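You operate a simulated robot arm through the tools that you are given. There is no shell and no other tool. Be economical: measure what you need, move in short steps, check, and stop when the job is done.

You run a simulated two-armed robot. Do the job below in one go: nothing can be reset, and whatever is moved stays where it is left.

JOB
Carry the white tray with both arms and set it on the lower left shelf of the white rack.

The check looks at the end state, three seconds after you hand in, the way a careful person would. Anything else that was tipped, shoved, dropped, spilled or broken makes it a failure.

ROBOT AND FRAMES
Two 7-joint arms with two-finger parallel grippers on one trunk, on a base that drives. Base frame: it is fixed to the floor where the robot stands at the start and does not move with it; the origin is under the middle of the robot, x ahead of it, y to its left, z up; the surface under the hand at the start is at about z = 0.736. Readings come in m, rad, newtons and seconds.
The left shoulder is at the start at [0.07, 0.133, 1.101], the right one opposite. With the tool pointing down near the work surface each hand reaches from about 0.1 to 0.64 m from the robot's upright axis, wherever it stands, measured 20 degrees to its own side. Places, roughly: lower left shelf of the white rack [-1, 1.3, 0.6]. Payload 1.57 kg a hand.
Tool frame (each hand has its own): the origin (TCP) lies between the finger pads and is the grasp point; the fingertips stand 0.03 m ahead of it; z points along the fingers, y is the line along which they close. Largest opening 0.08 m; finger width 0.017, thickness 0.012; the body of the gripper, 0.04 by 0.082 m, starts 0.08 m behind the TCP.
Orientation is that of the tool frame in the base frame, as [roll, pitch, yaw] about the fixed x, y, z axes, in that order (R = Rz(yaw) Ry(pitch) Rx(roll)). With the fingers straight down and closing along the base's y, the tool's x points along the base's -x, its y along +y and its z along -z.

CONTROLS
- The arms move only by the tool drive_tool. It takes "left_targets", "right_targets" or both (then of equal length, played together; a hand with none holds still); each is a list that holds one entry, the list of rows, each a list of 7 numbers: the shift along the tool's x, y, z in m, then the turn, a rotation vector about the tool's x, y, z in rad, then the finger opening in m, from 0 to 0.08. In form: [[[tx, ty, tz, wx, wy, wz, gripper], ...]]. A call has 1 to 10 rows; each row is the pose to reach, as a shift and turn from the pose commanded when the call began, along the tool's axes at that moment. Rows are played at 5 a second. More than 0.05 m and 0.15 rad between two rows, or a gripper value outside its range, and nothing of the call is played. Where a pose cannot be reached the arm comes as near as it can. A force on the tool above 40 N (or 10 N above the force at the start of the call, whichever is more), or a blocked arm, ends the call early, and 0.2 s more pass. Each finger travels about 0.153 m/s and halts on what it meets, pressing with about 37 N; the grip force reading is that of the motor and also rises with nothing between the fingers. The clock runs only during rows and for 0.2 s after the last one: add rows that repeat a pose to give the fingers time. The reply holds the time, the measured pose of the TCP, the force on the tool along the base axes, the opening and the grip force, in the units named above and with some noise, with the torque about the TCP (base axes, N m) and any sound that the robot's microphone picked up.
- Cameras (640 x 400 px; columns grow to the right, rows downward): "scene" is now at [0.1301, -0.0231, 1.3226]; the picture's right is [-0.28, -0.96, 0.00], its down [-0.62, 0.18, -0.76] and it looks along [0.73, -0.22, -0.64] (base axes); focal length 253 px, centre (320, 200). "left" rides on the left gripper at [0.072, 0.007, -0.122] in its tool frame; the picture's right is [-0.09, 1.00, 0.00], its down [-0.84, -0.08, -0.54] and it looks along [-0.54, -0.05, 0.84] (tool axes); focal length 238 px, centre (320, 200). "right" rides on the right gripper at [0.072, -0.007, -0.122] in its tool frame; the picture's right is [0.09, 1.00, 0.00], its down [-0.84, 0.08, -0.54] and it looks along [-0.54, 0.05, 0.84] (tool axes); focal length 238 px, centre (320, 200). There is no depth. A picture from a camera that has moved, and an enlarged one, comes with that camera's place and axes in the base frame and with its lens.
- capture(camera): a new picture of that camera. No time passes.
- slide_trunk(by): slides the trunk up (or, below 0, down) by that many m; the arms and the scene camera ride with it, the base frame stays. It gives what a move gives, with no picture.
- steer(legs): drives the robot by 1 to 6 legs, each [ahead, left, turn to the left] in m, m and rad, along the robot's own axes; the way and the turn of a leg run together, so that a leg with both is an arc; at most 1.5 m and 3.142 rad a leg. The arms and the cameras ride along, it lands a little off, and it stops where it bumps. It gives what a move gives.
- pan_tilt(pan, tilt): turns the head with the scene camera to pan (to the left, within 1.501 rad either way) and tilt (down, from -0.506 to 1.204), counted from straight ahead of the robot. It gives what a move gives.
- zoom(camera, box): a new picture of the part [left, top, right, bottom] of that camera's present view, enlarged. No time passes.
- finish_job(): hands the job in; it is judged then, once.

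Go step by step. Nothing tells you exact positions but the pictures and the camera data: compare them with the known pose of the tool, close in by small moves and look again before you grip or let go. The budget is 120 turns and 88 pictures, counting those below and the enlarged ones. Unless the task says otherwise, let go and move clear before handing in, and close with one line.

The tools are called after "Request:" as a command line: name --argument value ..., lists and objects as JSON in quotes. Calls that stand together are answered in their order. drive_tool: Moves the arms, as the interface text tells. Its arguments: {"type":"object","properties":{"left_targets":{"type":"array","items":{"type":"array","items":{"type":"array","items":{"type":"number"}}}},"right_targets":{"type":"array","items":{"type":"array","items":{"type":"array","items":{"type":"number"}}}}},"required":[]} The other tools are called the same way: slide_trunk (by) slides the trunk up or down; steer (legs) drives the base; pan_tilt (pan, tilt) turns the head that bears the scene camera; capture (camera) takes a picture; zoom (camera, box) takes an enlarged picture of a part of a camera's view; finish_job () hands the job in.

At the start:

```text
clock: 0.0
left_tcp_pos: [0.5142, 0.0688, 1.0647]
left_orientation: [-3.141, -0.001, -3.141]
left_wrist_force: [-0.1, -0.1, -0.5]
left_wrist_torque: [-0.01, 0.0, -0.01]
left_opening: 0.0801
left_gripper_force: 0.0
right_tcp_pos: [0.4196, -0.3377, 1.1458]
right_orientation: [3.141, 0.0, 3.142]
right_wrist_force: [0.2, 0.6, 0.9]
right_wrist_torque: [-0.02, 0.02, 0.02]
right_opening: 0.0801
right_gripper_force: 0.1
trunk travel left (down, up): [-0.675, 0.265]
robot x, y, heading: [-0.002, 0.0005, 0.001]
head pan, tilt: [-0.288, 0.7]
```

scene: 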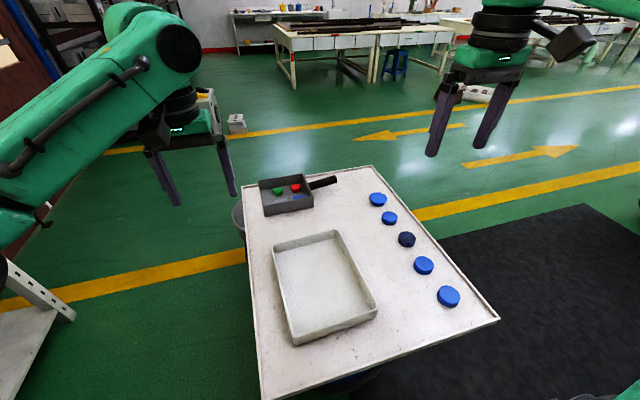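
right: 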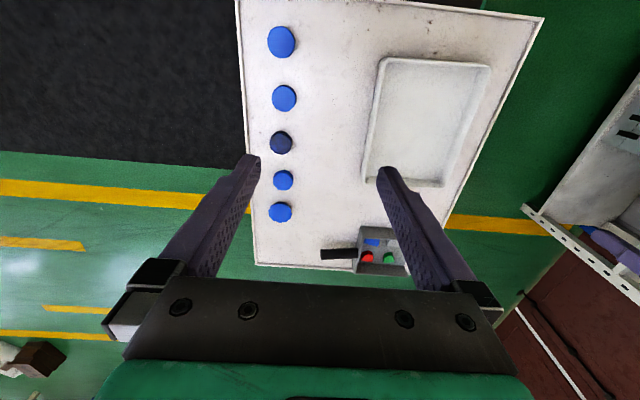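
left: 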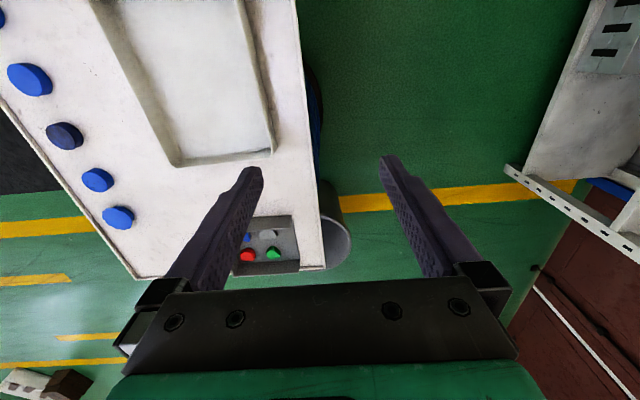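

The tray's rim is at about x 0.34–0.62 and y −0.03 to −0.22 on the table. Before planning the grip, I'll look toward the rack.

Request:
pan_tilt --pan 1.5 --tilt 0.5

Request:
capture --camera "scene"

```text
clock: 1.8
left_tcp_pos: [0.5131, 0.0693, 1.0643]
left_orientation: [-3.141, 0.0, -3.141]
left_wrist_force: [-0.4, -0.5, 0.9]
left_wrist_torque: [0.01, 0.0, 0.03]
left_opening: 0.0801
left_gripper_force: 0.0
right_tcp_pos: [0.4191, -0.3384, 1.1458]
right_orientation: [-3.141, 0.0, -3.141]
right_wrist_force: [0.1, -0.1, -0.4]
right_wrist_torque: [-0.03, 0.01, -0.02]
right_opening: 0.08
right_gripper_force: 0.1
trunk travel left (down, up): [-0.675, 0.265]
robot x, y, heading: [0.0029, 0.0008, 0.005]
head pan, tilt: [1.499, 0.499]
```

```text
84 pictures are left
camera scene: at [0.0553, 0.0919, 1.3404], right [1.0, -0.07, 0.0], down [-0.03, -0.48, -0.88], along [0.06, 0.88, -0.48], focal length 253 px, centre (320, 200)
```

scene: 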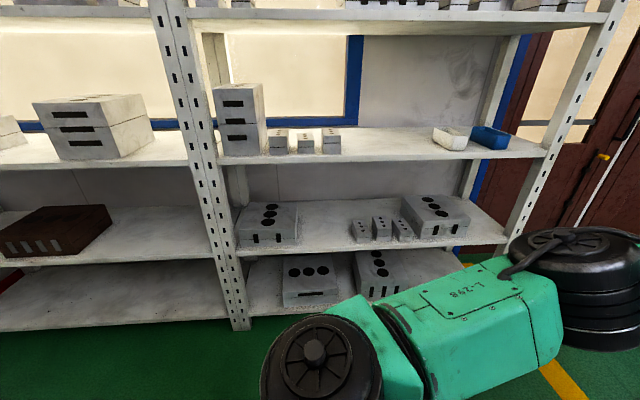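

The shelf with the brown brick is at z≈0.6, and the shelf above it is at about 1.0. The rack front is at y≈1.05, so I plan to grip the tray's side walls with tilted hands and reach in from the front. Next I'll look at the tray closely.

Request:
zoom --camera "scene" --box '[0, 100, 300, 340]'

Request:
pan_tilt --pan -0.2 --tilt 0.85

Request:
zoom --camera "scene" --box '[200, 100, 460, 380]'

```text
1.67 times, centred on (150, 220) of scene
camera zoom: at [0.0553, 0.0919, 1.3404], right [1.0, -0.07, 0.0], down [-0.03, -0.48, -0.88], along [0.06, 0.88, -0.48], focal length 422 px, centre (603, 167)
```

zoom: 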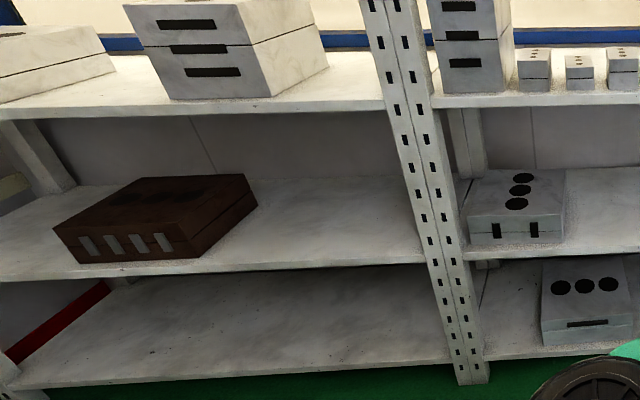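

```text
clock: 3.5
left_tcp_pos: [0.5126, 0.0691, 1.066]
left_orientation: [-3.141, 0.0, -3.14]
left_wrist_force: [-0.8, -0.3, 0.1]
left_wrist_torque: [0.0, 0.01, 0.04]
left_opening: 0.0801
left_gripper_force: 0.1
right_tcp_pos: [0.4209, -0.3368, 1.1453]
right_orientation: [3.14, 0.0, 3.139]
right_wrist_force: [0.8, -0.7, 0.2]
right_wrist_torque: [-0.01, -0.01, -0.01]
right_opening: 0.0798
right_gripper_force: 0.1
trunk travel left (down, up): [-0.675, 0.265]
robot x, y, heading: [-0.0044, -0.0042, 0.002]
head pan, tilt: [-0.201, 0.85]
```

```text
1.43 times, centred on (330, 240) of scene
camera zoom: at [0.1254, -0.0144, 1.3104], right [-0.2, -0.98, 0.0], down [-0.74, 0.15, -0.66], along [0.65, -0.13, -0.75], focal length 362 px, centre (306, 143)
```

zoom: 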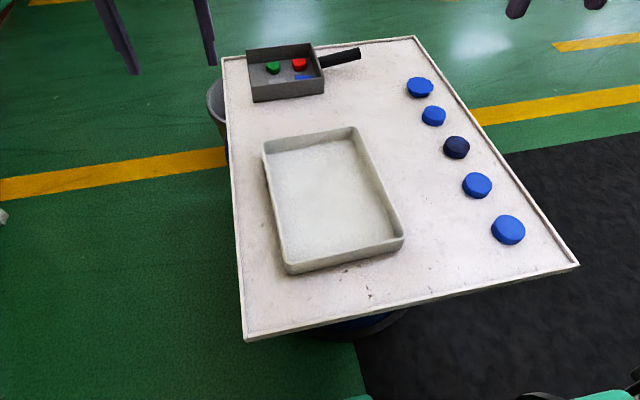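

The tray spans about x 0.36–0.62 and y −0.22 to −0.03, with walls about 2–3 cm high. I'll centre the robot on it and back off slightly, so the hands reach further ahead when placing at the rack.

Request:
steer --legs '[[-0.07, -0.12, 0]]'

Request:
drive_tool --left_targets '[[[0, 0, 0, 0, -0.15, 0, 0.08], [0, 0, 0, 0, -0.3, 0, 0.08], [0, 0, 0, 0, -0.45, 0, 0.08], [0, 0, 0, 0, -0.6, 0, 0.08], [0, 0, 0, 0, -0.75, 0, 0.08], [0, 0, 0, 0, -0.75, 0, 0.08]]]' --right_targets '[[[0, 0, 0, 0, -0.15, 0, 0.08], [0, 0, 0, 0, -0.3, 0, 0.08], [0, 0, 0, 0, -0.45, 0, 0.08], [0, 0, 0, 0, -0.6, 0, 0.08], [0, 0, 0, 0, -0.75, 0, 0.08], [0, 0, 0, 0, -0.75, 0, 0.08]]]'

Request:
capture --camera "scene"

```text
clock: 4.8
left_tcp_pos: [0.3987, -0.0059, 1.0612]
left_orientation: [-3.136, -0.008, 3.131]
left_wrist_force: [-1.9, 3.4, -2.0]
left_wrist_torque: [-0.32, -0.27, 0.0]
left_opening: 0.0798
left_gripper_force: 0.1
right_tcp_pos: [0.2991, -0.4109, 1.1431]
right_orientation: [-3.138, -0.012, 3.128]
right_wrist_force: [2.8, 2.2, -2.5]
right_wrist_torque: [-0.29, 0.29, 0.0]
right_opening: 0.0799
right_gripper_force: 0.0
trunk travel left (down, up): [-0.675, 0.265]
robot x, y, heading: [-0.1207, -0.0777, -0.015]
head pan, tilt: [-0.201, 0.85]
```

```text
clock: 6.2
left_tcp_pos: [0.3977, -0.0117, 1.0623]
left_orientation: [3.139, 0.743, 3.129]
left_wrist_force: [0.1, -0.1, 0.0]
left_wrist_torque: [0.01, -0.02, 0.03]
left_opening: 0.0798
left_gripper_force: 0.1
right_tcp_pos: [0.2998, -0.4192, 1.142]
right_orientation: [3.139, 0.743, 3.129]
right_wrist_force: [0.7, -0.2, -0.3]
right_wrist_torque: [0.0, -0.02, -0.01]
right_opening: 0.0797
right_gripper_force: 0.2
trunk travel left (down, up): [-0.675, 0.265]
robot x, y, heading: [-0.1254, -0.0741, -0.015]
head pan, tilt: [-0.201, 0.85]
```

```text
81 pictures are left
camera scene: at [0.0023, -0.09, 1.3106], right [-0.21, -0.98, 0.0], down [-0.73, 0.16, -0.66], along [0.65, -0.14, -0.75], focal length 253 px, centre (320, 200)
```

scene: 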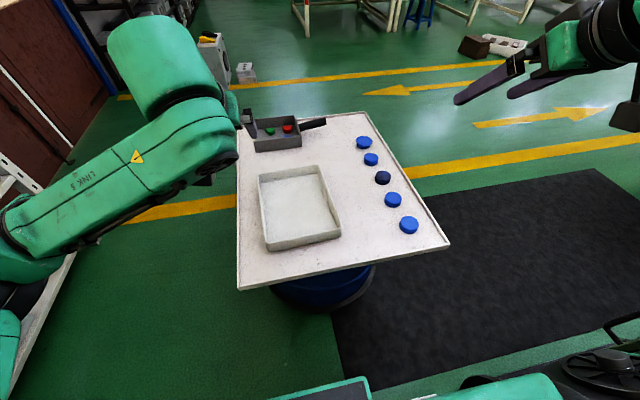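

The base landed a few centimetres off, so I'll correct it.

Request:
steer --legs '[[0.05, -0.045, 0.015]]'

Request:
capture --camera "scene"

```text
clock: 7.2
left_tcp_pos: [0.4102, -0.0734, 1.0628]
left_orientation: [3.14, 0.742, 3.078]
left_wrist_force: [-0.4, 1.0, 0.6]
left_wrist_torque: [-0.05, -0.02, -0.03]
left_opening: 0.0798
left_gripper_force: 0.1
right_tcp_pos: [0.289, -0.4742, 1.1432]
right_orientation: [-3.14, 0.742, 3.075]
right_wrist_force: [1.8, 1.3, 1.0]
right_wrist_torque: [-0.06, 0.11, -0.04]
right_opening: 0.08
right_gripper_force: 0.0
trunk travel left (down, up): [-0.675, 0.265]
robot x, y, heading: [-0.111, -0.109, -0.067]
head pan, tilt: [-0.201, 0.85]
```

```text
80 pictures are left
camera scene: at [0.0104, -0.1291, 1.3108], right [-0.27, -0.96, 0.0], down [-0.72, 0.2, -0.66], along [0.64, -0.18, -0.75], focal length 253 px, centre (320, 200)
```

scene: 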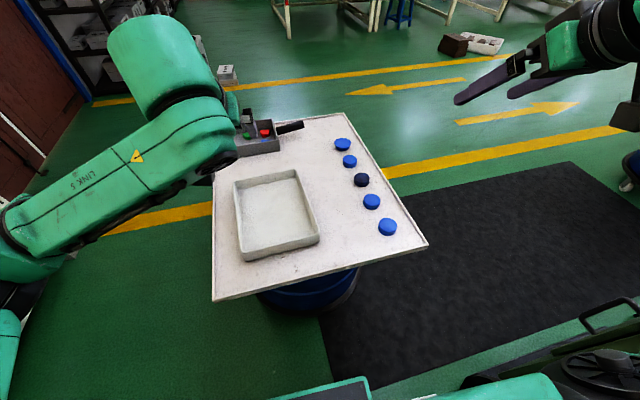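

Request:
steer --legs '[[0.05, -0.01, 0.065]]'

```text
clock: 8.2
left_tcp_pos: [0.4645, -0.0682, 1.0642]
left_orientation: [3.13, 0.744, 3.133]
left_wrist_force: [0.7, -1.7, -0.7]
left_wrist_torque: [0.08, 0.03, 0.07]
left_opening: 0.08
left_gripper_force: 0.0
right_tcp_pos: [0.372, -0.4755, 1.1412]
right_orientation: [3.127, 0.739, 3.127]
right_wrist_force: [0.5, -1.2, -0.2]
right_wrist_torque: [0.03, -0.01, 0.04]
right_opening: 0.0797
right_gripper_force: 0.0
trunk travel left (down, up): [-0.675, 0.265]
robot x, y, heading: [-0.0501, -0.1262, 0.0]
head pan, tilt: [-0.201, 0.85]
```

Well aligned now. I'll bring both hands to hover above the side walls at z≈0.85.

Request:
drive_tool --left_targets '[[[0.0157, 0.0044, 0.0179, 0, 0, 0, 0.08], [0.0313, 0.0089, 0.0358, 0, 0, 0, 0.08], [0.047, 0.0133, 0.0537, 0, 0, 0, 0.08], [0.0627, 0.0178, 0.0716, 0, 0, 0, 0.08], [0.0783, 0.0222, 0.0894, 0, 0, 0, 0.08], [0.094, 0.0267, 0.1073, 0, 0, 0, 0.08], [0.1097, 0.0311, 0.1252, 0, 0, 0, 0.08], [0.1253, 0.0356, 0.1431, 0, 0, 0, 0.08], [0.141, 0.04, 0.161, 0, 0, 0, 0.08], [0.141, 0.04, 0.161, 0, 0, 0, 0.08]]]' --right_targets '[[[0.0139, 0.0282, 0.0312, 0, 0, 0, 0.08], [0.0278, 0.0563, 0.0623, 0, 0, 0, 0.08], [0.0417, 0.0845, 0.0935, 0, 0, 0, 0.08], [0.0556, 0.1127, 0.1247, 0, 0, 0, 0.08], [0.0694, 0.1408, 0.1558, 0, 0, 0, 0.08], [0.0833, 0.169, 0.187, 0, 0, 0, 0.08], [0.0972, 0.1972, 0.2182, 0, 0, 0, 0.08], [0.1111, 0.2253, 0.2493, 0, 0, 0, 0.08], [0.125, 0.2535, 0.2805, 0, 0, 0, 0.08], [0.125, 0.2535, 0.2805, 0, 0, 0, 0.08]]]'

Request:
capture --camera "scene"

Request:
capture --camera "left"

Request:
capture --camera "right"

```text
clock: 10.4
left_tcp_pos: [0.4757, -0.0347, 0.8491]
left_orientation: [3.117, 0.744, 3.13]
left_wrist_force: [0.5, 0.0, 0.6]
left_wrist_torque: [0.03, -0.02, 0.03]
left_opening: 0.08
left_gripper_force: 0.1
right_tcp_pos: [0.477, -0.2268, 0.8491]
right_orientation: [3.117, 0.735, 3.125]
right_wrist_force: [1.0, 0.3, 0.2]
right_wrist_torque: [0.01, 0.02, 0.03]
right_opening: 0.0803
right_gripper_force: 0.1
trunk travel left (down, up): [-0.675, 0.265]
robot x, y, heading: [-0.0502, -0.1326, -0.001]
head pan, tilt: [-0.201, 0.85]
```

```text
79 pictures are left
camera scene: at [0.0772, -0.1313, 1.3128], right [-0.2, -0.98, 0.01], down [-0.74, 0.14, -0.66], along [0.65, -0.14, -0.75], focal length 253 px, centre (320, 200)
```

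scene: 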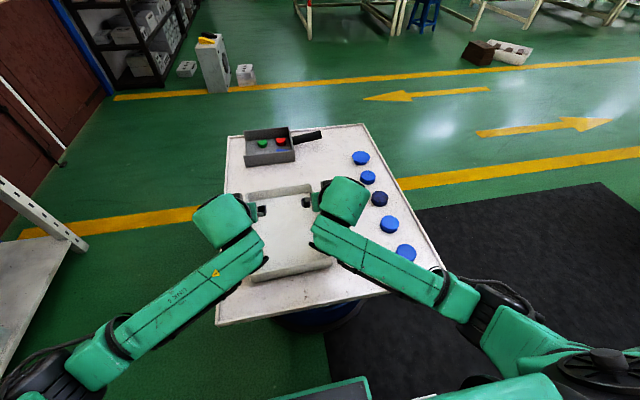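

```text
78 pictures are left
camera left: at [0.3385, -0.03, 0.8899], right [0.06, 0.99, 0.08], down [0.25, -0.09, 0.96], along [0.97, -0.04, -0.25], focal length 238 px, centre (320, 200)
```

left: 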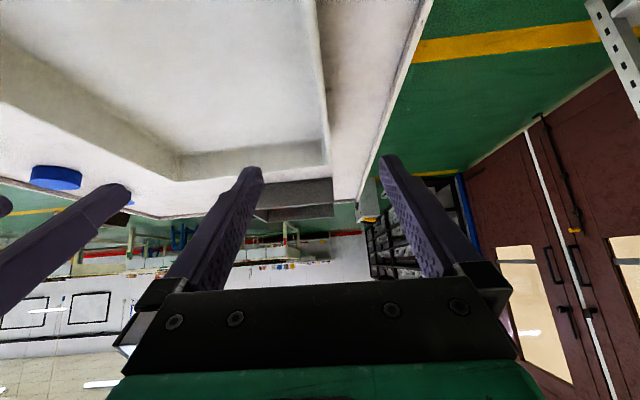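

```text
77 pictures are left
camera right: at [0.3424, -0.2347, 0.8902], right [-0.07, 1.0, -0.04], down [0.26, 0.06, 0.96], along [0.96, 0.06, -0.26], focal length 238 px, centre (320, 200)
```

right: 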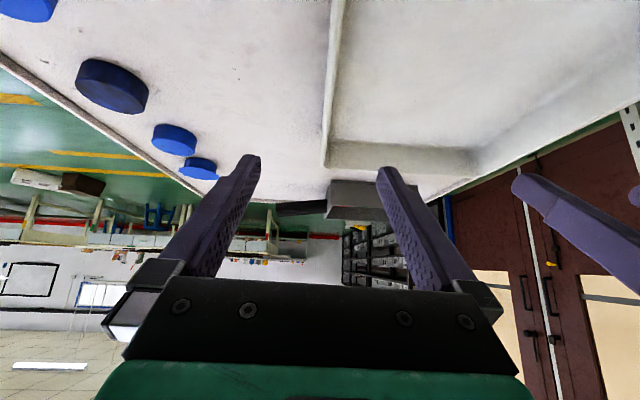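

The hands are above both walls with the fingers straddling them. I'll descend to z≈0.785 with a small y correction and look again.

Request:
drive_tool --left_targets '[[[0.0145, 0.003, 0.0157, 0, 0, 0, 0.08], [0.029, 0.006, 0.0314, 0, 0, 0, 0.08], [0.0433, 0.006, 0.0471, 0, 0, 0, 0.08], [0.0433, 0.006, 0.0471, 0, 0, 0, 0.08]]]' --right_targets '[[[0.0145, 0.003, 0.0157, 0, 0, 0, 0.08], [0.029, 0.005, 0.0314, 0, 0, 0, 0.08], [0.0433, 0.005, 0.0471, 0, 0, 0, 0.08], [0.0433, 0.005, 0.0471, 0, 0, 0, 0.08]]]'

Request:
capture --camera "left"

Request:
capture --camera "right"

Request:
zoom --camera "scene" --box '[180, 140, 420, 310]'

```text
clock: 11.4
left_tcp_pos: [0.4694, -0.0244, 0.7859]
left_orientation: [3.121, 0.745, 3.128]
left_wrist_force: [-0.2, 0.7, 0.6]
left_wrist_torque: [0.0, 0.02, -0.01]
left_opening: 0.0803
left_gripper_force: 0.1
right_tcp_pos: [0.4715, -0.2166, 0.787]
right_orientation: [3.119, 0.739, 3.123]
right_wrist_force: [0.1, 0.4, 0.2]
right_wrist_torque: [-0.02, 0.0, 0.0]
right_opening: 0.08
right_gripper_force: 0.1
trunk travel left (down, up): [-0.675, 0.265]
robot x, y, heading: [-0.0558, -0.1295, -0.002]
head pan, tilt: [-0.201, 0.85]
```

```text
76 pictures are left
camera left: at [0.333, -0.0193, 0.8264], right [0.07, 0.99, 0.08], down [0.25, -0.09, 0.96], along [0.97, -0.05, -0.25], focal length 238 px, centre (320, 200)
```

left: 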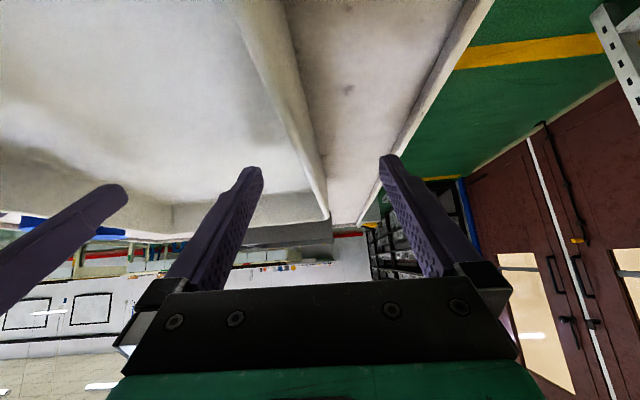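

```text
75 pictures are left
camera right: at [0.3362, -0.2254, 0.8273], right [-0.06, 1.0, -0.05], down [0.25, 0.06, 0.97], along [0.96, 0.05, -0.26], focal length 238 px, centre (320, 200)
```

right: 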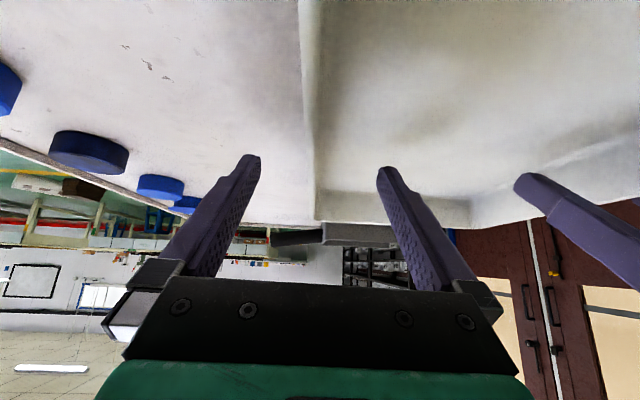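

```text
2.35 times, centred on (300, 225) of scene
camera zoom: at [0.0711, -0.1248, 1.313], right [-0.2, -0.98, 0.01], down [-0.74, 0.14, -0.66], along [0.65, -0.14, -0.75], focal length 596 px, centre (367, 141)
```

zoom: 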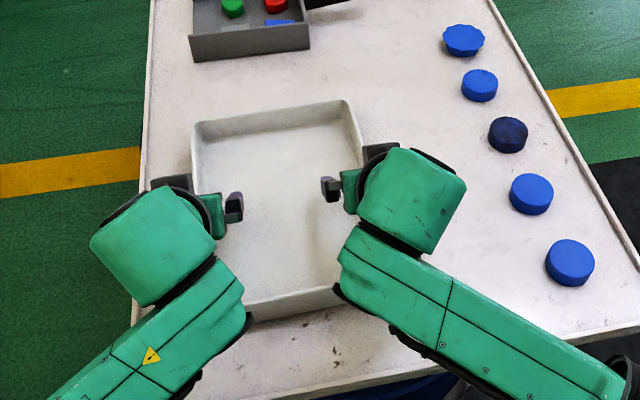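

Both walls sit about 8 mm to the −y side of the finger centres. I'll shift the hands by that and advance along the fingers.

Request:
drive_tool --left_targets '[[[0, -0.008, 0.0, 0, 0, 0, 0.08], [-0.0014, -0.008, 0.008, 0, 0, 0, 0.08], [-0.0014, -0.008, 0.0162, 0, 0, 0, 0.08], [-0.0014, -0.008, 0.0162, 0, 0, 0, 0.08]]]' --right_targets '[[[0, -0.008, 0.0, 0, 0, 0, 0.08], [-0.0014, -0.008, 0.008, 0, 0, 0, 0.08], [-0.0014, -0.008, 0.0162, 0, 0, 0, 0.08], [-0.0014, -0.008, 0.0162, 0, 0, 0, 0.08]]]'

Request:
capture --camera "left"

Request:
capture --camera "right"

```text
clock: 12.4
left_tcp_pos: [0.4822, -0.032, 0.775]
left_orientation: [3.122, 0.744, 3.128]
left_wrist_force: [0.4, 0.0, 0.3]
left_wrist_torque: [-0.04, 0.01, -0.03]
left_opening: 0.0803
left_gripper_force: 0.1
right_tcp_pos: [0.4828, -0.2264, 0.7756]
right_orientation: [3.119, 0.739, 3.123]
right_wrist_force: [0.2, -0.8, -0.2]
right_wrist_torque: [-0.01, 0.01, 0.0]
right_opening: 0.0799
right_gripper_force: 0.1
trunk travel left (down, up): [-0.675, 0.265]
robot x, y, heading: [-0.0541, -0.1325, -0.004]
head pan, tilt: [-0.201, 0.85]
```

```text
73 pictures are left
camera left: at [0.3456, -0.0275, 0.816], right [0.07, 0.99, 0.08], down [0.25, -0.09, 0.96], along [0.97, -0.05, -0.25], focal length 238 px, centre (320, 200)
```

left: 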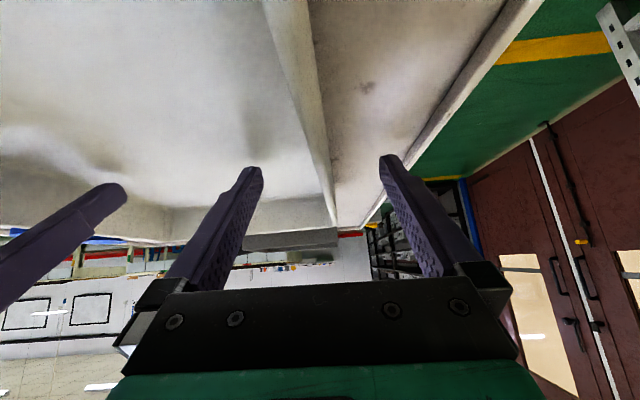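

```text
72 pictures are left
camera right: at [0.348, -0.2337, 0.8164], right [-0.06, 1.0, -0.05], down [0.25, 0.06, 0.97], along [0.96, 0.05, -0.26], focal length 238 px, centre (320, 200)
```

right: 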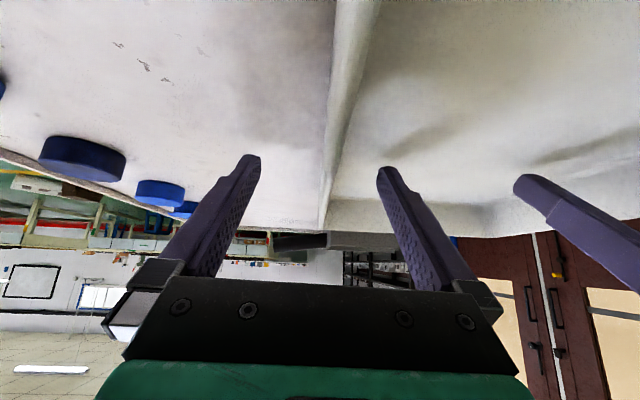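

The left hand is centred, and the right needs about +4 mm. I'll lower both 4 mm and close both grippers together.

Request:
drive_tool --left_targets '[[[0.0027, -0.001, 0.0029, 0, 0, 0, 0.08], [0.0027, -0.001, 0.0029, 0, 0, 0, 0.08], [0.0027, -0.001, 0.0029, 0, 0, 0, 0.05], [0.0027, -0.001, 0.0029, 0, 0, 0, 0.03], [0.0027, -0.001, 0.0029, 0, 0, 0, 0.015], [0.0027, -0.001, 0.0029, 0, 0, 0, 0.0], [0.0027, -0.001, 0.0029, 0, 0, 0, 0.0], [0.0027, -0.001, 0.0029, 0, 0, 0, 0.0]]]' --right_targets '[[[0.0027, 0.004, 0.0029, 0, 0, 0, 0.08], [0.0027, 0.004, 0.0029, 0, 0, 0, 0.08], [0.0027, 0.004, 0.0029, 0, 0, 0, 0.05], [0.0027, 0.004, 0.0029, 0, 0, 0, 0.03], [0.0027, 0.004, 0.0029, 0, 0, 0, 0.015], [0.0027, 0.004, 0.0029, 0, 0, 0, 0.0], [0.0027, 0.004, 0.0029, 0, 0, 0, 0.0], [0.0027, 0.004, 0.0029, 0, 0, 0, 0.0]]]'

Request:
capture --camera "left"

Request:
capture --camera "right"

```text
clock: 14.2
left_tcp_pos: [0.482, -0.0293, 0.7717]
left_orientation: [3.112, 0.747, 3.128]
left_wrist_force: [9.4, 32.8, -0.4]
left_wrist_torque: [-0.19, -0.25, 0.41]
left_opening: 0.005
left_gripper_force: 24.9
right_tcp_pos: [0.4824, -0.2257, 0.7707]
right_orientation: [3.126, 0.737, 3.121]
right_wrist_force: [-7.8, -31.7, 3.9]
right_wrist_torque: [0.39, 0.03, 0.93]
right_opening: 0.0058
right_gripper_force: 25.4
trunk travel left (down, up): [-0.675, 0.265]
robot x, y, heading: [-0.0558, -0.134, -0.005]
head pan, tilt: [-0.201, 0.85]
```

```text
71 pictures are left
camera left: at [0.346, -0.0264, 0.812], right [0.06, 0.99, 0.08], down [0.25, -0.1, 0.96], along [0.97, -0.04, -0.25], focal length 238 px, centre (320, 200)
```

left: 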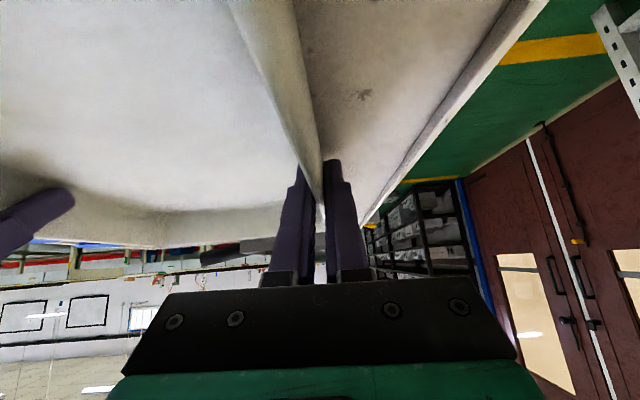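

```text
70 pictures are left
camera right: at [0.3482, -0.2315, 0.8124], right [-0.06, 1.0, -0.05], down [0.26, 0.06, 0.96], along [0.96, 0.04, -0.26], focal length 238 px, centre (320, 200)
```

right: 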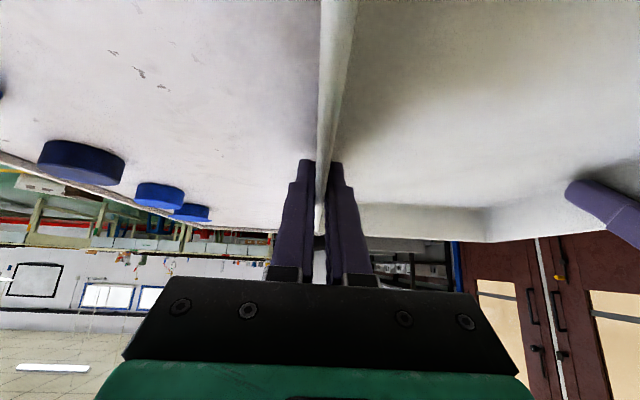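

Both walls are gripped, with about 5 mm wall thickness between the fingers. The hands push each other through the tray at about 32 N, so I'll relieve that by moving each one about 3.5 mm outward.

Request:
drive_tool --left_targets '[[[0, 0.0018, 0, 0, 0, 0, 0.0], [0, 0.0035, 0, 0, 0, 0, 0.0], [0, 0.0035, 0, 0, 0, 0, 0.0]]]' --right_targets '[[[0, -0.0018, 0, 0, 0, 0, 0.0], [0, -0.0035, 0, 0, 0, 0, 0.0], [0, -0.0035, 0, 0, 0, 0, 0.0]]]'

```text
clock: 15.0
left_tcp_pos: [0.483, -0.0298, 0.7717]
left_orientation: [3.121, 0.744, 3.128]
left_wrist_force: [9.5, 18.2, -0.2]
left_wrist_torque: [0.37, 0.19, 0.95]
left_opening: 0.0054
left_gripper_force: 25.0
right_tcp_pos: [0.483, -0.2249, 0.7718]
right_orientation: [3.118, 0.737, 3.125]
right_wrist_force: [-10.1, -19.4, 4.8]
right_wrist_torque: [0.35, 0.25, 0.94]
right_opening: 0.0055
right_gripper_force: 25.3
trunk travel left (down, up): [-0.675, 0.265]
robot x, y, heading: [-0.0531, -0.1281, -0.007]
head pan, tilt: [-0.201, 0.85]
```

Request:
drive_tool --left_targets '[[[-0.0007, 0.002, 0.0007, 0, 0, 0, 0.0], [-0.0015, 0.0042, 0.0014, 0, 0, 0, 0.0], [-0.0015, 0.0042, 0.0014, 0, 0, 0, 0.0]]]' --right_targets '[[[0.0007, -0.002, -0.0007, 0, 0, 0, 0.0], [0.0015, -0.0042, -0.0014, 0, 0, 0, 0.0], [0.0015, -0.0042, -0.0014, 0, 0, 0, 0.0]]]'

```text
clock: 15.8
left_tcp_pos: [0.4838, -0.03, 0.7727]
left_orientation: [3.132, 0.748, 3.128]
left_wrist_force: [2.0, -24.1, 0.0]
left_wrist_torque: [0.31, 0.25, 0.89]
left_opening: 0.005
left_gripper_force: 25.5
right_tcp_pos: [0.4801, -0.2253, 0.7718]
right_orientation: [3.108, 0.738, 3.122]
right_wrist_force: [-1.8, 23.3, 0.0]
right_wrist_torque: [-0.74, 0.13, -0.14]
right_opening: 0.0052
right_gripper_force: 25.5
trunk travel left (down, up): [-0.675, 0.265]
robot x, y, heading: [-0.0539, -0.1321, -0.004]
head pan, tilt: [-0.201, 0.85]
```

Request:
drive_tool --left_targets '[[[0, -0.0012, 0, 0, 0, 0, 0.0], [0, -0.0023, 0, 0, 0, 0, 0.0]]]' --right_targets '[[[0, 0.0012, 0, 0, 0, 0, 0.0], [0, 0.0023, 0, 0, 0, 0, 0.0]]]'

```text
clock: 16.4
left_tcp_pos: [0.4841, -0.0305, 0.7721]
left_orientation: [3.126, 0.746, 3.126]
left_wrist_force: [0.5, -30.9, 2.9]
left_wrist_torque: [-0.25, 0.6, 0.35]
left_opening: 0.0049
left_gripper_force: 25.5
right_tcp_pos: [0.4802, -0.2245, 0.7712]
right_orientation: [3.116, 0.738, 3.124]
right_wrist_force: [-0.5, 29.7, 0.0]
right_wrist_torque: [-0.64, -0.11, -0.1]
right_opening: 0.0051
right_gripper_force: 25.4
trunk travel left (down, up): [-0.675, 0.265]
robot x, y, heading: [-0.0536, -0.1293, 0.001]
head pan, tilt: [-0.201, 0.85]
```

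Request:
drive_tool --left_targets '[[[0, 0, 0, 0, 0, 0, 0.0], [0, 0, 0, 0, 0, 0, 0.0], [0, 0, 0, 0, 0, 0, 0.0]]]' --right_targets '[[[0, 0, 0, 0, 0, 0, 0.0], [0, 0, 0, 0, 0, 0, 0.0], [0, 0, 0, 0, 0, 0, 0.0]]]'

```text
clock: 17.2
left_tcp_pos: [0.4847, -0.0305, 0.7724]
left_orientation: [3.126, 0.746, 3.126]
left_wrist_force: [0.3, -33.6, 2.3]
left_wrist_torque: [-0.22, 0.37, 0.39]
left_opening: 0.005
left_gripper_force: 25.4
right_tcp_pos: [0.4808, -0.2261, 0.7717]
right_orientation: [3.114, 0.738, 3.124]
right_wrist_force: [0.0, 32.8, 0.5]
right_wrist_torque: [-0.59, 0.13, -0.07]
right_opening: 0.0053
right_gripper_force: 25.5
trunk travel left (down, up): [-0.675, 0.265]
robot x, y, heading: [-0.0526, -0.1297, -0.002]
head pan, tilt: [-0.201, 0.85]
```

Request:
drive_tool --left_targets '[[[0, -0.001, 0, 0, 0, 0, 0.0], [0, -0.002, 0, 0, 0, 0, 0.0], [0, -0.002, 0, 0, 0, 0, 0.0], [0, -0.002, 0, 0, 0, 0, 0.0]]]' --right_targets '[[[0, 0.001, 0, 0, 0, 0, 0.0], [0, 0.002, 0, 0, 0, 0, 0.0], [0, 0.002, 0, 0, 0, 0, 0.0], [0, 0.002, 0, 0, 0, 0, 0.0]]]'

```text
clock: 18.2
left_tcp_pos: [0.4844, -0.0288, 0.7714]
left_orientation: [3.122, 0.747, 3.127]
left_wrist_force: [0.6, -23.2, 3.2]
left_wrist_torque: [-0.53, -0.12, 0.03]
left_opening: 0.005
left_gripper_force: 25.0
right_tcp_pos: [0.4789, -0.2247, 0.772]
right_orientation: [3.118, 0.738, 3.123]
right_wrist_force: [1.0, 21.6, 1.8]
right_wrist_torque: [-0.53, 0.15, 0.11]
right_opening: 0.0048
right_gripper_force: 25.3
trunk travel left (down, up): [-0.675, 0.265]
robot x, y, heading: [-0.0537, -0.132, -0.003]
head pan, tilt: [-0.201, 0.85]
```

Request:
drive_tool --left_targets '[[[0, -0.001, 0, 0, 0, 0, 0.0], [0, -0.0015, 0, 0, 0, 0, 0.0], [0, -0.0015, 0, 0, 0, 0, 0.0], [0, -0.0015, 0, 0, 0, 0, 0.0]]]' --right_targets '[[[0, 0.001, 0, 0, 0, 0, 0.0], [0, 0.0015, 0, 0, 0, 0, 0.0], [0, 0.0015, 0, 0, 0, 0, 0.0], [0, 0.0015, 0, 0, 0, 0, 0.0]]]'

```text
clock: 19.2
left_tcp_pos: [0.4836, -0.0302, 0.772]
left_orientation: [3.12, 0.747, 3.127]
left_wrist_force: [0.0, -6.3, 3.6]
left_wrist_torque: [-0.78, -0.56, -0.23]
left_opening: 0.005
left_gripper_force: 25.8
right_tcp_pos: [0.4796, -0.2261, 0.7715]
right_orientation: [3.122, 0.738, 3.121]
right_wrist_force: [1.1, 7.2, 0.5]
right_wrist_torque: [-0.36, -0.25, 0.3]
right_opening: 0.005
right_gripper_force: 25.2
trunk travel left (down, up): [-0.675, 0.265]
robot x, y, heading: [-0.0563, -0.1287, -0.007]
head pan, tilt: [-0.201, 0.85]
```

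Good, only about 7 N remains. I'll lift a little with the trunk and check that the tray comes up level.

Request:
slide_trunk --by 0.05

Request:
capture --camera "scene"

Request:
capture --camera "left"

```text
clock: 20.1
left_tcp_pos: [0.4849, -0.0304, 0.821]
left_orientation: [3.118, 0.746, 3.127]
left_wrist_force: [0.9, 1.7, 2.4]
left_wrist_torque: [-0.73, -0.15, -0.23]
left_opening: 0.005
left_gripper_force: 25.5
right_tcp_pos: [0.4805, -0.2252, 0.8195]
right_orientation: [3.122, 0.736, 3.123]
right_wrist_force: [-0.4, -1.2, -7.3]
right_wrist_torque: [-0.26, 0.14, 0.33]
right_opening: 0.0048
right_gripper_force: 24.8
trunk travel left (down, up): [-0.725, 0.215]
robot x, y, heading: [-0.051, -0.1297, -0.002]
head pan, tilt: [-0.201, 0.85]
```

```text
69 pictures are left
camera scene: at [0.0721, -0.1242, 1.3629], right [-0.2, -0.98, 0.01], down [-0.74, 0.14, -0.66], along [0.65, -0.14, -0.75], focal length 253 px, centre (320, 200)
```

scene: 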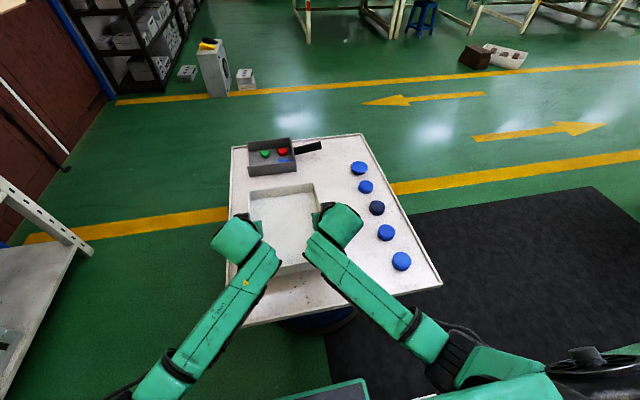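

```text
68 pictures are left
camera left: at [0.3482, -0.0258, 0.8615], right [0.07, 0.99, 0.08], down [0.25, -0.09, 0.96], along [0.97, -0.04, -0.25], focal length 238 px, centre (320, 200)
```

left: 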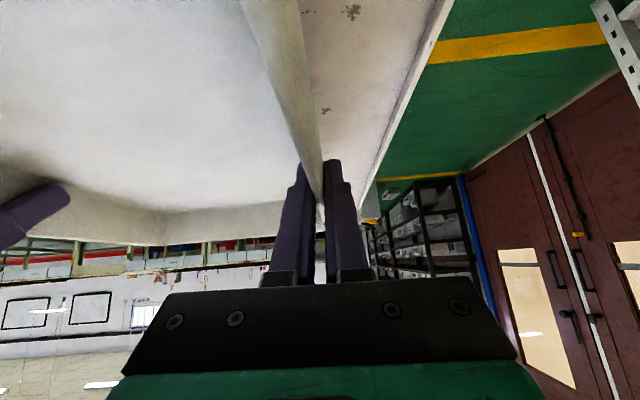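

The tray is up and level. I'll raise it a bit more, back off slightly, then turn left toward the rack in two steps.

Request:
slide_trunk --by 0.08

Request:
steer --legs '[[-0.1, 0, 0], [0, 0, 0.5], [0, 0, 0.5]]'

Request:
pan_tilt --pan 0.6 --tilt 0.6

Request:
capture --camera "scene"

```text
clock: 21.3
left_tcp_pos: [0.4841, -0.0302, 0.9006]
left_orientation: [3.118, 0.745, 3.127]
left_wrist_force: [0.6, 11.8, 3.8]
left_wrist_torque: [-0.69, -0.4, -0.18]
left_opening: 0.005
left_gripper_force: 25.2
right_tcp_pos: [0.4804, -0.2241, 0.902]
right_orientation: [3.122, 0.738, 3.124]
right_wrist_force: [0.0, -11.3, -6.9]
right_wrist_torque: [-0.35, 0.41, 0.26]
right_opening: 0.0048
right_gripper_force: 25.2
trunk travel left (down, up): [-0.805, 0.135]
robot x, y, heading: [-0.0543, -0.1325, -0.0]
head pan, tilt: [-0.201, 0.85]
```

```text
clock: 25.3
left_tcp_pos: [0.0528, 0.3764, 0.8993]
left_orientation: [3.119, 0.742, -2.149]
left_wrist_force: [-21.8, 13.4, 5.0]
left_wrist_torque: [-0.5, -0.49, -0.25]
left_opening: 0.0048
left_gripper_force: 25.1
right_tcp_pos: [0.2151, 0.2707, 0.8982]
right_orientation: [3.119, 0.733, -2.155]
right_wrist_force: [20.3, -14.1, -7.6]
right_wrist_torque: [-0.18, -0.5, 0.07]
right_opening: 0.0051
right_gripper_force: 24.9
trunk travel left (down, up): [-0.805, 0.135]
robot x, y, heading: [-0.1534, -0.132, 1.013]
head pan, tilt: [-0.201, 0.85]
```

```text
clock: 26.4
left_tcp_pos: [0.0522, 0.378, 0.8989]
left_orientation: [3.12, 0.742, -2.15]
left_wrist_force: [-0.1, 1.5, 3.7]
left_wrist_torque: [-0.31, -0.64, -0.38]
left_opening: 0.0052
left_gripper_force: 25.8
right_tcp_pos: [0.2153, 0.269, 0.8977]
right_orientation: [3.121, 0.735, -2.155]
right_wrist_force: [0.7, -1.1, -6.7]
right_wrist_torque: [-0.24, -0.18, 0.31]
right_opening: 0.0048
right_gripper_force: 25.1
trunk travel left (down, up): [-0.805, 0.135]
robot x, y, heading: [-0.1543, -0.1299, 1.006]
head pan, tilt: [0.6, 0.6]
```

```text
67 pictures are left
camera scene: at [-0.1294, 0.0022, 1.4612], right [1.0, 0.03, 0.0], down [0.02, -0.57, -0.82], along [-0.03, 0.82, -0.57], focal length 253 px, centre (320, 200)
```

scene: 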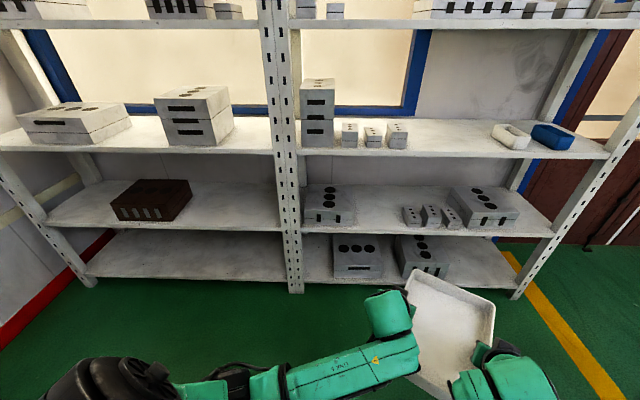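

The rack is clear in view: front y≈1.04, lower shelf z≈0.55–0.6, upper shelf underside ≈0.975. The brick covers x −1.32 to −1.0, so the free spot is centred at x≈−0.67. I'll turn to face the rack, strafe in front of that spot and lower.

Request:
steer --legs '[[0, 0, 0.565], [0.1, 0.52, 0]]'

Request:
pan_tilt --pan 0.0 --tilt 0.55

Request:
slide_trunk --by -0.2

Request:
capture --camera "scene"

```text
clock: 31.1
left_tcp_pos: [-0.7729, 0.5097, 0.8994]
left_orientation: [3.12, 0.743, -1.582]
left_wrist_force: [-2.8, -0.2, 4.3]
left_wrist_torque: [-0.08, -0.73, -0.35]
left_opening: 0.005
left_gripper_force: 25.4
right_tcp_pos: [-0.5763, 0.5045, 0.8984]
right_orientation: [3.119, 0.733, -1.59]
right_wrist_force: [2.7, 0.3, -7.3]
right_wrist_torque: [0.05, -0.36, 0.3]
right_opening: 0.0049
right_gripper_force: 25.6
trunk travel left (down, up): [-0.805, 0.135]
robot x, y, heading: [-0.6715, -0.0264, 1.573]
head pan, tilt: [0.6, 0.6]
```

```text
clock: 32.0
left_tcp_pos: [-0.7732, 0.5096, 0.9001]
left_orientation: [3.119, 0.744, -1.582]
left_wrist_force: [-1.3, -0.9, 2.7]
left_wrist_torque: [-0.17, -0.65, -0.37]
left_opening: 0.0052
left_gripper_force: 25.3
right_tcp_pos: [-0.5776, 0.505, 0.898]
right_orientation: [3.121, 0.732, -1.59]
right_wrist_force: [0.4, -0.1, -6.9]
right_wrist_torque: [0.15, -0.23, 0.37]
right_opening: 0.0048
right_gripper_force: 25.5
trunk travel left (down, up): [-0.805, 0.135]
robot x, y, heading: [-0.6718, -0.03, 1.568]
head pan, tilt: [0.0, 0.55]
```

```text
clock: 34.2
left_tcp_pos: [-0.7728, 0.5093, 0.6993]
left_orientation: [3.118, 0.742, -1.584]
left_wrist_force: [-0.4, -0.3, 3.3]
left_wrist_torque: [0.2, -0.7, -0.27]
left_opening: 0.0048
left_gripper_force: 25.1
right_tcp_pos: [-0.5773, 0.5043, 0.6998]
right_orientation: [3.12, 0.735, -1.591]
right_wrist_force: [0.8, -0.3, -7.1]
right_wrist_torque: [-0.26, -0.3, 0.34]
right_opening: 0.0046
right_gripper_force: 25.3
trunk travel left (down, up): [-0.605, 0.335]
robot x, y, heading: [-0.6702, -0.0287, 1.57]
head pan, tilt: [0.0, 0.55]
```

```text
66 pictures are left
camera scene: at [-0.6747, 0.1123, 1.2658], right [1.0, 0.0, 0.0], down [0.0, -0.52, -0.85], along [0.0, 0.85, -0.52], focal length 253 px, centre (320, 200)
```

scene: 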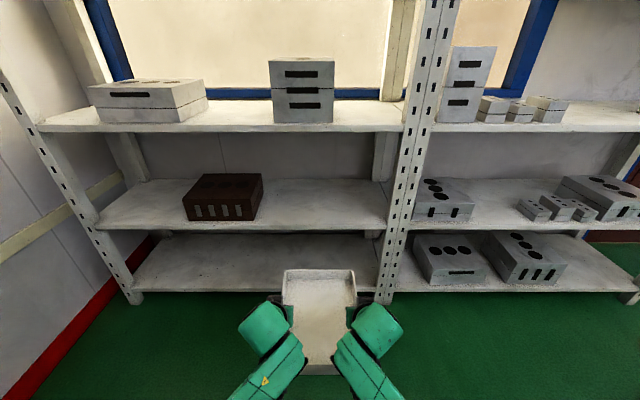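

The robot is centred at x≈−0.67 facing the rack, and the shelf top is at z≈0.577. I'll lower 4 cm more and approach in steps.

Request:
slide_trunk --by -0.035

Request:
steer --legs '[[0.36, 0, 0]]'

Request:
capture --camera "scene"

Request:
capture --camera "left"

```text
clock: 35.0
left_tcp_pos: [-0.7719, 0.5093, 0.6648]
left_orientation: [3.12, 0.743, -1.583]
left_wrist_force: [-0.4, -0.8, 4.1]
left_wrist_torque: [0.0, -0.72, -0.34]
left_opening: 0.0048
left_gripper_force: 25.2
right_tcp_pos: [-0.5771, 0.5047, 0.6633]
right_orientation: [3.12, 0.732, -1.591]
right_wrist_force: [-0.2, -0.4, -7.4]
right_wrist_torque: [0.02, -0.31, 0.3]
right_opening: 0.0048
right_gripper_force: 25.5
trunk travel left (down, up): [-0.57, 0.37]
robot x, y, heading: [-0.6741, -0.0276, 1.574]
head pan, tilt: [0.0, 0.55]
```

```text
clock: 37.3
left_tcp_pos: [-0.7723, 0.8686, 0.6639]
left_orientation: [3.12, 0.744, -1.583]
left_wrist_force: [-0.2, 0.9, 3.1]
left_wrist_torque: [0.01, -0.68, -0.33]
left_opening: 0.0051
left_gripper_force: 25.0
right_tcp_pos: [-0.5765, 0.865, 0.6632]
right_orientation: [3.12, 0.734, -1.59]
right_wrist_force: [0.5, 0.5, -6.5]
right_wrist_torque: [0.02, -0.26, 0.36]
right_opening: 0.0047
right_gripper_force: 25.5
trunk travel left (down, up): [-0.57, 0.37]
robot x, y, heading: [-0.6701, 0.3285, 1.568]
head pan, tilt: [0.0, 0.55]
```

```text
65 pictures are left
camera scene: at [-0.6744, 0.4727, 1.2306], right [1.0, 0.0, 0.0], down [0.0, -0.52, -0.85], along [0.0, 0.85, -0.52], focal length 253 px, centre (320, 200)
```

scene: 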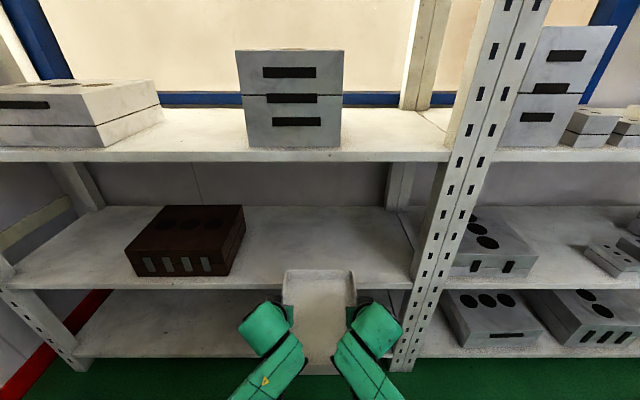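

```text
64 pictures are left
camera left: at [-0.7789, 0.7327, 0.7046], right [-0.99, 0.07, 0.08], down [0.09, 0.25, 0.96], along [0.04, 0.97, -0.25], focal length 238 px, centre (320, 200)
```

left: 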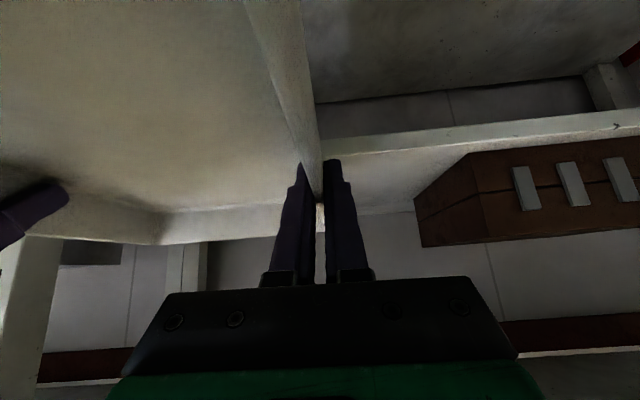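

The tray front is just at the shelf edge, about 6 cm above the surface. The side clearances to brick and post look even, so I'll drive in.

Request:
steer --legs '[[0.2, 0, 0]]'

Request:
capture --camera "scene"

Request:
capture --camera "right"

```text
clock: 38.9
left_tcp_pos: [-0.7723, 1.0694, 0.6645]
left_orientation: [3.118, 0.744, -1.584]
left_wrist_force: [-0.6, -0.2, 3.2]
left_wrist_torque: [0.2, -0.65, -0.33]
left_opening: 0.005
left_gripper_force: 25.5
right_tcp_pos: [-0.5778, 1.0645, 0.6628]
right_orientation: [3.122, 0.731, -1.591]
right_wrist_force: [1.2, -0.3, -5.9]
right_wrist_torque: [-0.24, -0.22, 0.42]
right_opening: 0.0049
right_gripper_force: 25.1
trunk travel left (down, up): [-0.57, 0.37]
robot x, y, heading: [-0.6738, 0.5284, 1.573]
head pan, tilt: [0.0, 0.55]
```

```text
63 pictures are left
camera scene: at [-0.6745, 0.6731, 1.2306], right [1.0, 0.0, 0.0], down [0.0, -0.52, -0.85], along [0.0, 0.85, -0.52], focal length 253 px, centre (320, 200)
```

scene: 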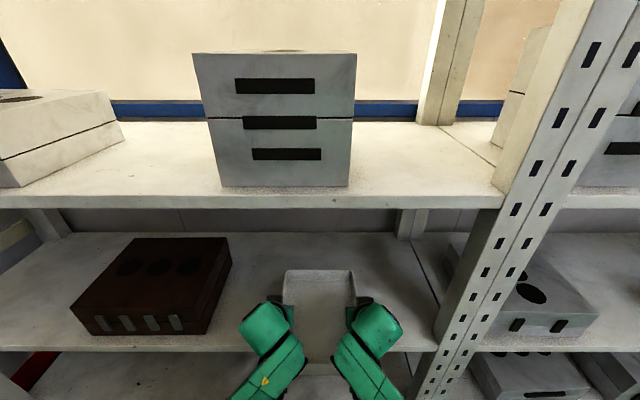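

```text
62 pictures are left
camera right: at [-0.5701, 0.929, 0.7043], right [-1.0, -0.06, -0.05], down [-0.06, 0.26, 0.96], along [-0.05, 0.96, -0.26], focal length 238 px, centre (320, 200)
```

right: 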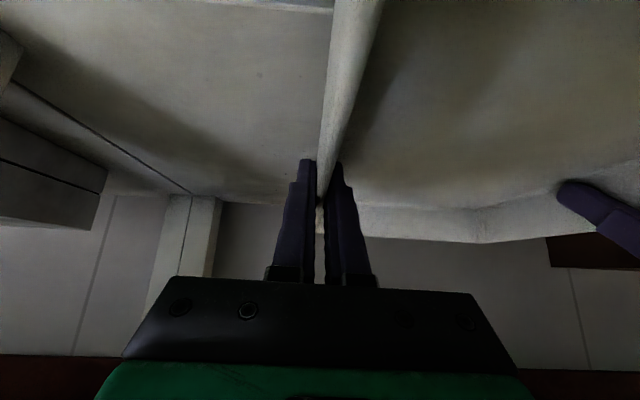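

Request:
steer --legs '[[0.1, 0, 0]]'

Request:
capture --camera "scene"

```text
clock: 40.1
left_tcp_pos: [-0.772, 1.1705, 0.6645]
left_orientation: [3.12, 0.742, -1.583]
left_wrist_force: [-0.3, 1.3, 1.4]
left_wrist_torque: [-0.15, -0.52, -0.39]
left_opening: 0.0049
left_gripper_force: 24.9
right_tcp_pos: [-0.5768, 1.1654, 0.662]
right_orientation: [3.121, 0.729, -1.588]
right_wrist_force: [1.0, -0.8, -4.8]
right_wrist_torque: [0.15, -0.02, 0.47]
right_opening: 0.005
right_gripper_force: 25.3
trunk travel left (down, up): [-0.57, 0.37]
robot x, y, heading: [-0.6727, 0.6308, 1.569]
head pan, tilt: [0.0, 0.55]
```

```text
61 pictures are left
camera scene: at [-0.6746, 0.7736, 1.2306], right [1.0, 0.0, 0.0], down [0.0, -0.52, -0.85], along [0.0, 0.85, -0.52], focal length 253 px, centre (320, 200)
```

scene: 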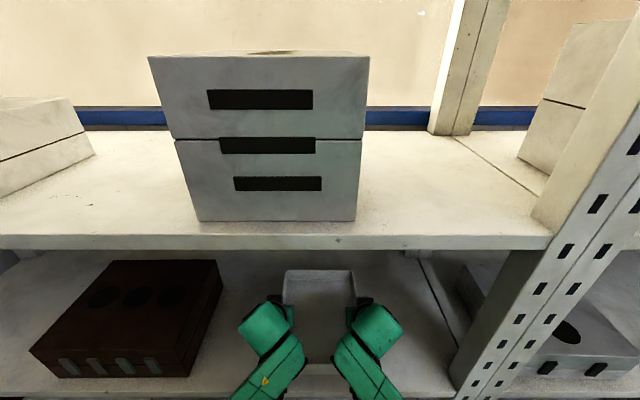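

Request:
steer --legs '[[0.08, 0, 0]]'

Request:
pan_tilt --pan 0.0 --tilt 0.9

Request:
capture --camera "scene"

Request:
capture --camera "right"

Request:
capture --camera "left"

```text
clock: 41.1
left_tcp_pos: [-0.7723, 1.2498, 0.6641]
left_orientation: [3.121, 0.742, -1.583]
left_wrist_force: [-0.7, 0.2, -0.2]
left_wrist_torque: [-0.21, -0.47, -0.38]
left_opening: 0.0052
left_gripper_force: 25.3
right_tcp_pos: [-0.5771, 1.2459, 0.6629]
right_orientation: [3.121, 0.729, -1.589]
right_wrist_force: [0.6, -0.3, -4.2]
right_wrist_torque: [0.21, 0.1, 0.48]
right_opening: 0.0049
right_gripper_force: 25.2
trunk travel left (down, up): [-0.57, 0.37]
robot x, y, heading: [-0.6721, 0.708, 1.569]
head pan, tilt: [0.0, 0.55]
```

```text
clock: 42.0
left_tcp_pos: [-0.7713, 1.2506, 0.6637]
left_orientation: [3.12, 0.744, -1.582]
left_wrist_force: [-0.7, 0.5, -0.3]
left_wrist_torque: [-0.25, -0.41, -0.38]
left_opening: 0.0046
left_gripper_force: 25.8
right_tcp_pos: [-0.5767, 1.2446, 0.6626]
right_orientation: [3.123, 0.729, -1.591]
right_wrist_force: [0.2, -0.3, -3.4]
right_wrist_torque: [0.23, 0.19, 0.52]
right_opening: 0.0049
right_gripper_force: 25.3
trunk travel left (down, up): [-0.57, 0.37]
robot x, y, heading: [-0.6737, 0.7143, 1.576]
head pan, tilt: [0.0, 0.901]
```

```text
60 pictures are left
camera scene: at [-0.6744, 0.8388, 1.2015], right [1.0, 0.0, 0.0], down [0.0, -0.78, -0.62], along [0.0, 0.62, -0.78], focal length 253 px, centre (320, 200)
```

scene: 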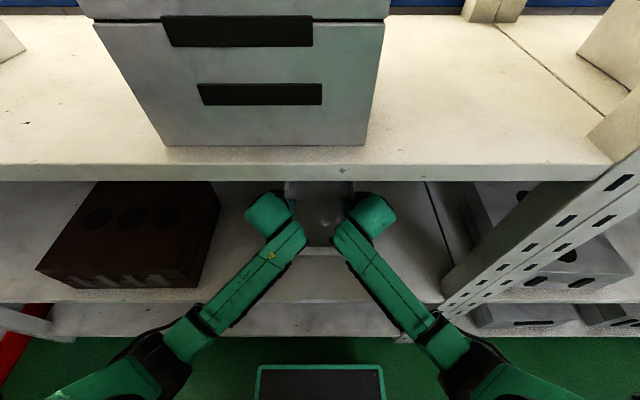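

```text
59 pictures are left
camera right: at [-0.5699, 1.1091, 0.7042], right [-1.0, -0.06, -0.05], down [-0.06, 0.26, 0.96], along [-0.05, 0.96, -0.27], focal length 238 px, centre (320, 200)
```

right: 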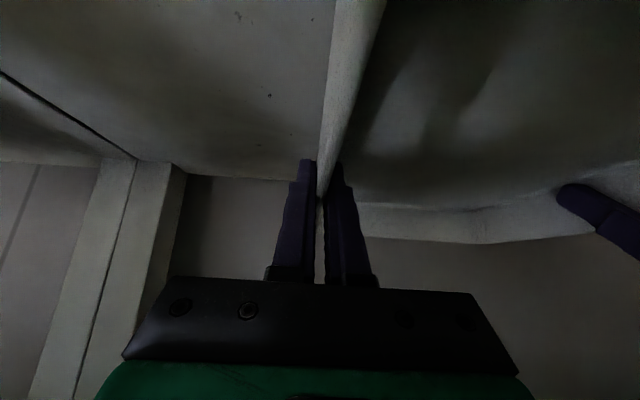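

```text
58 pictures are left
camera left: at [-0.7789, 1.1134, 0.7051], right [-0.99, 0.07, 0.08], down [0.09, 0.25, 0.96], along [0.04, 0.97, -0.25], focal length 238 px, centre (320, 200)
```

left: 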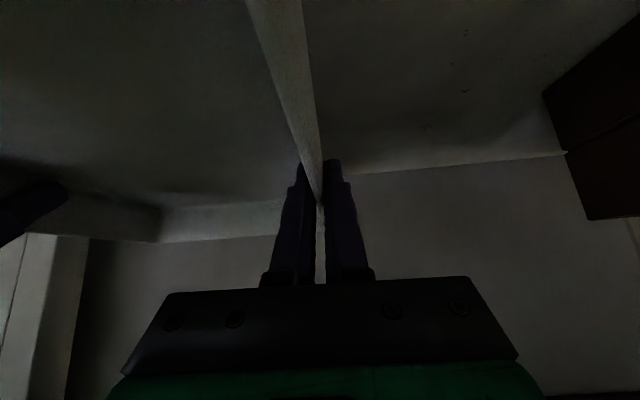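

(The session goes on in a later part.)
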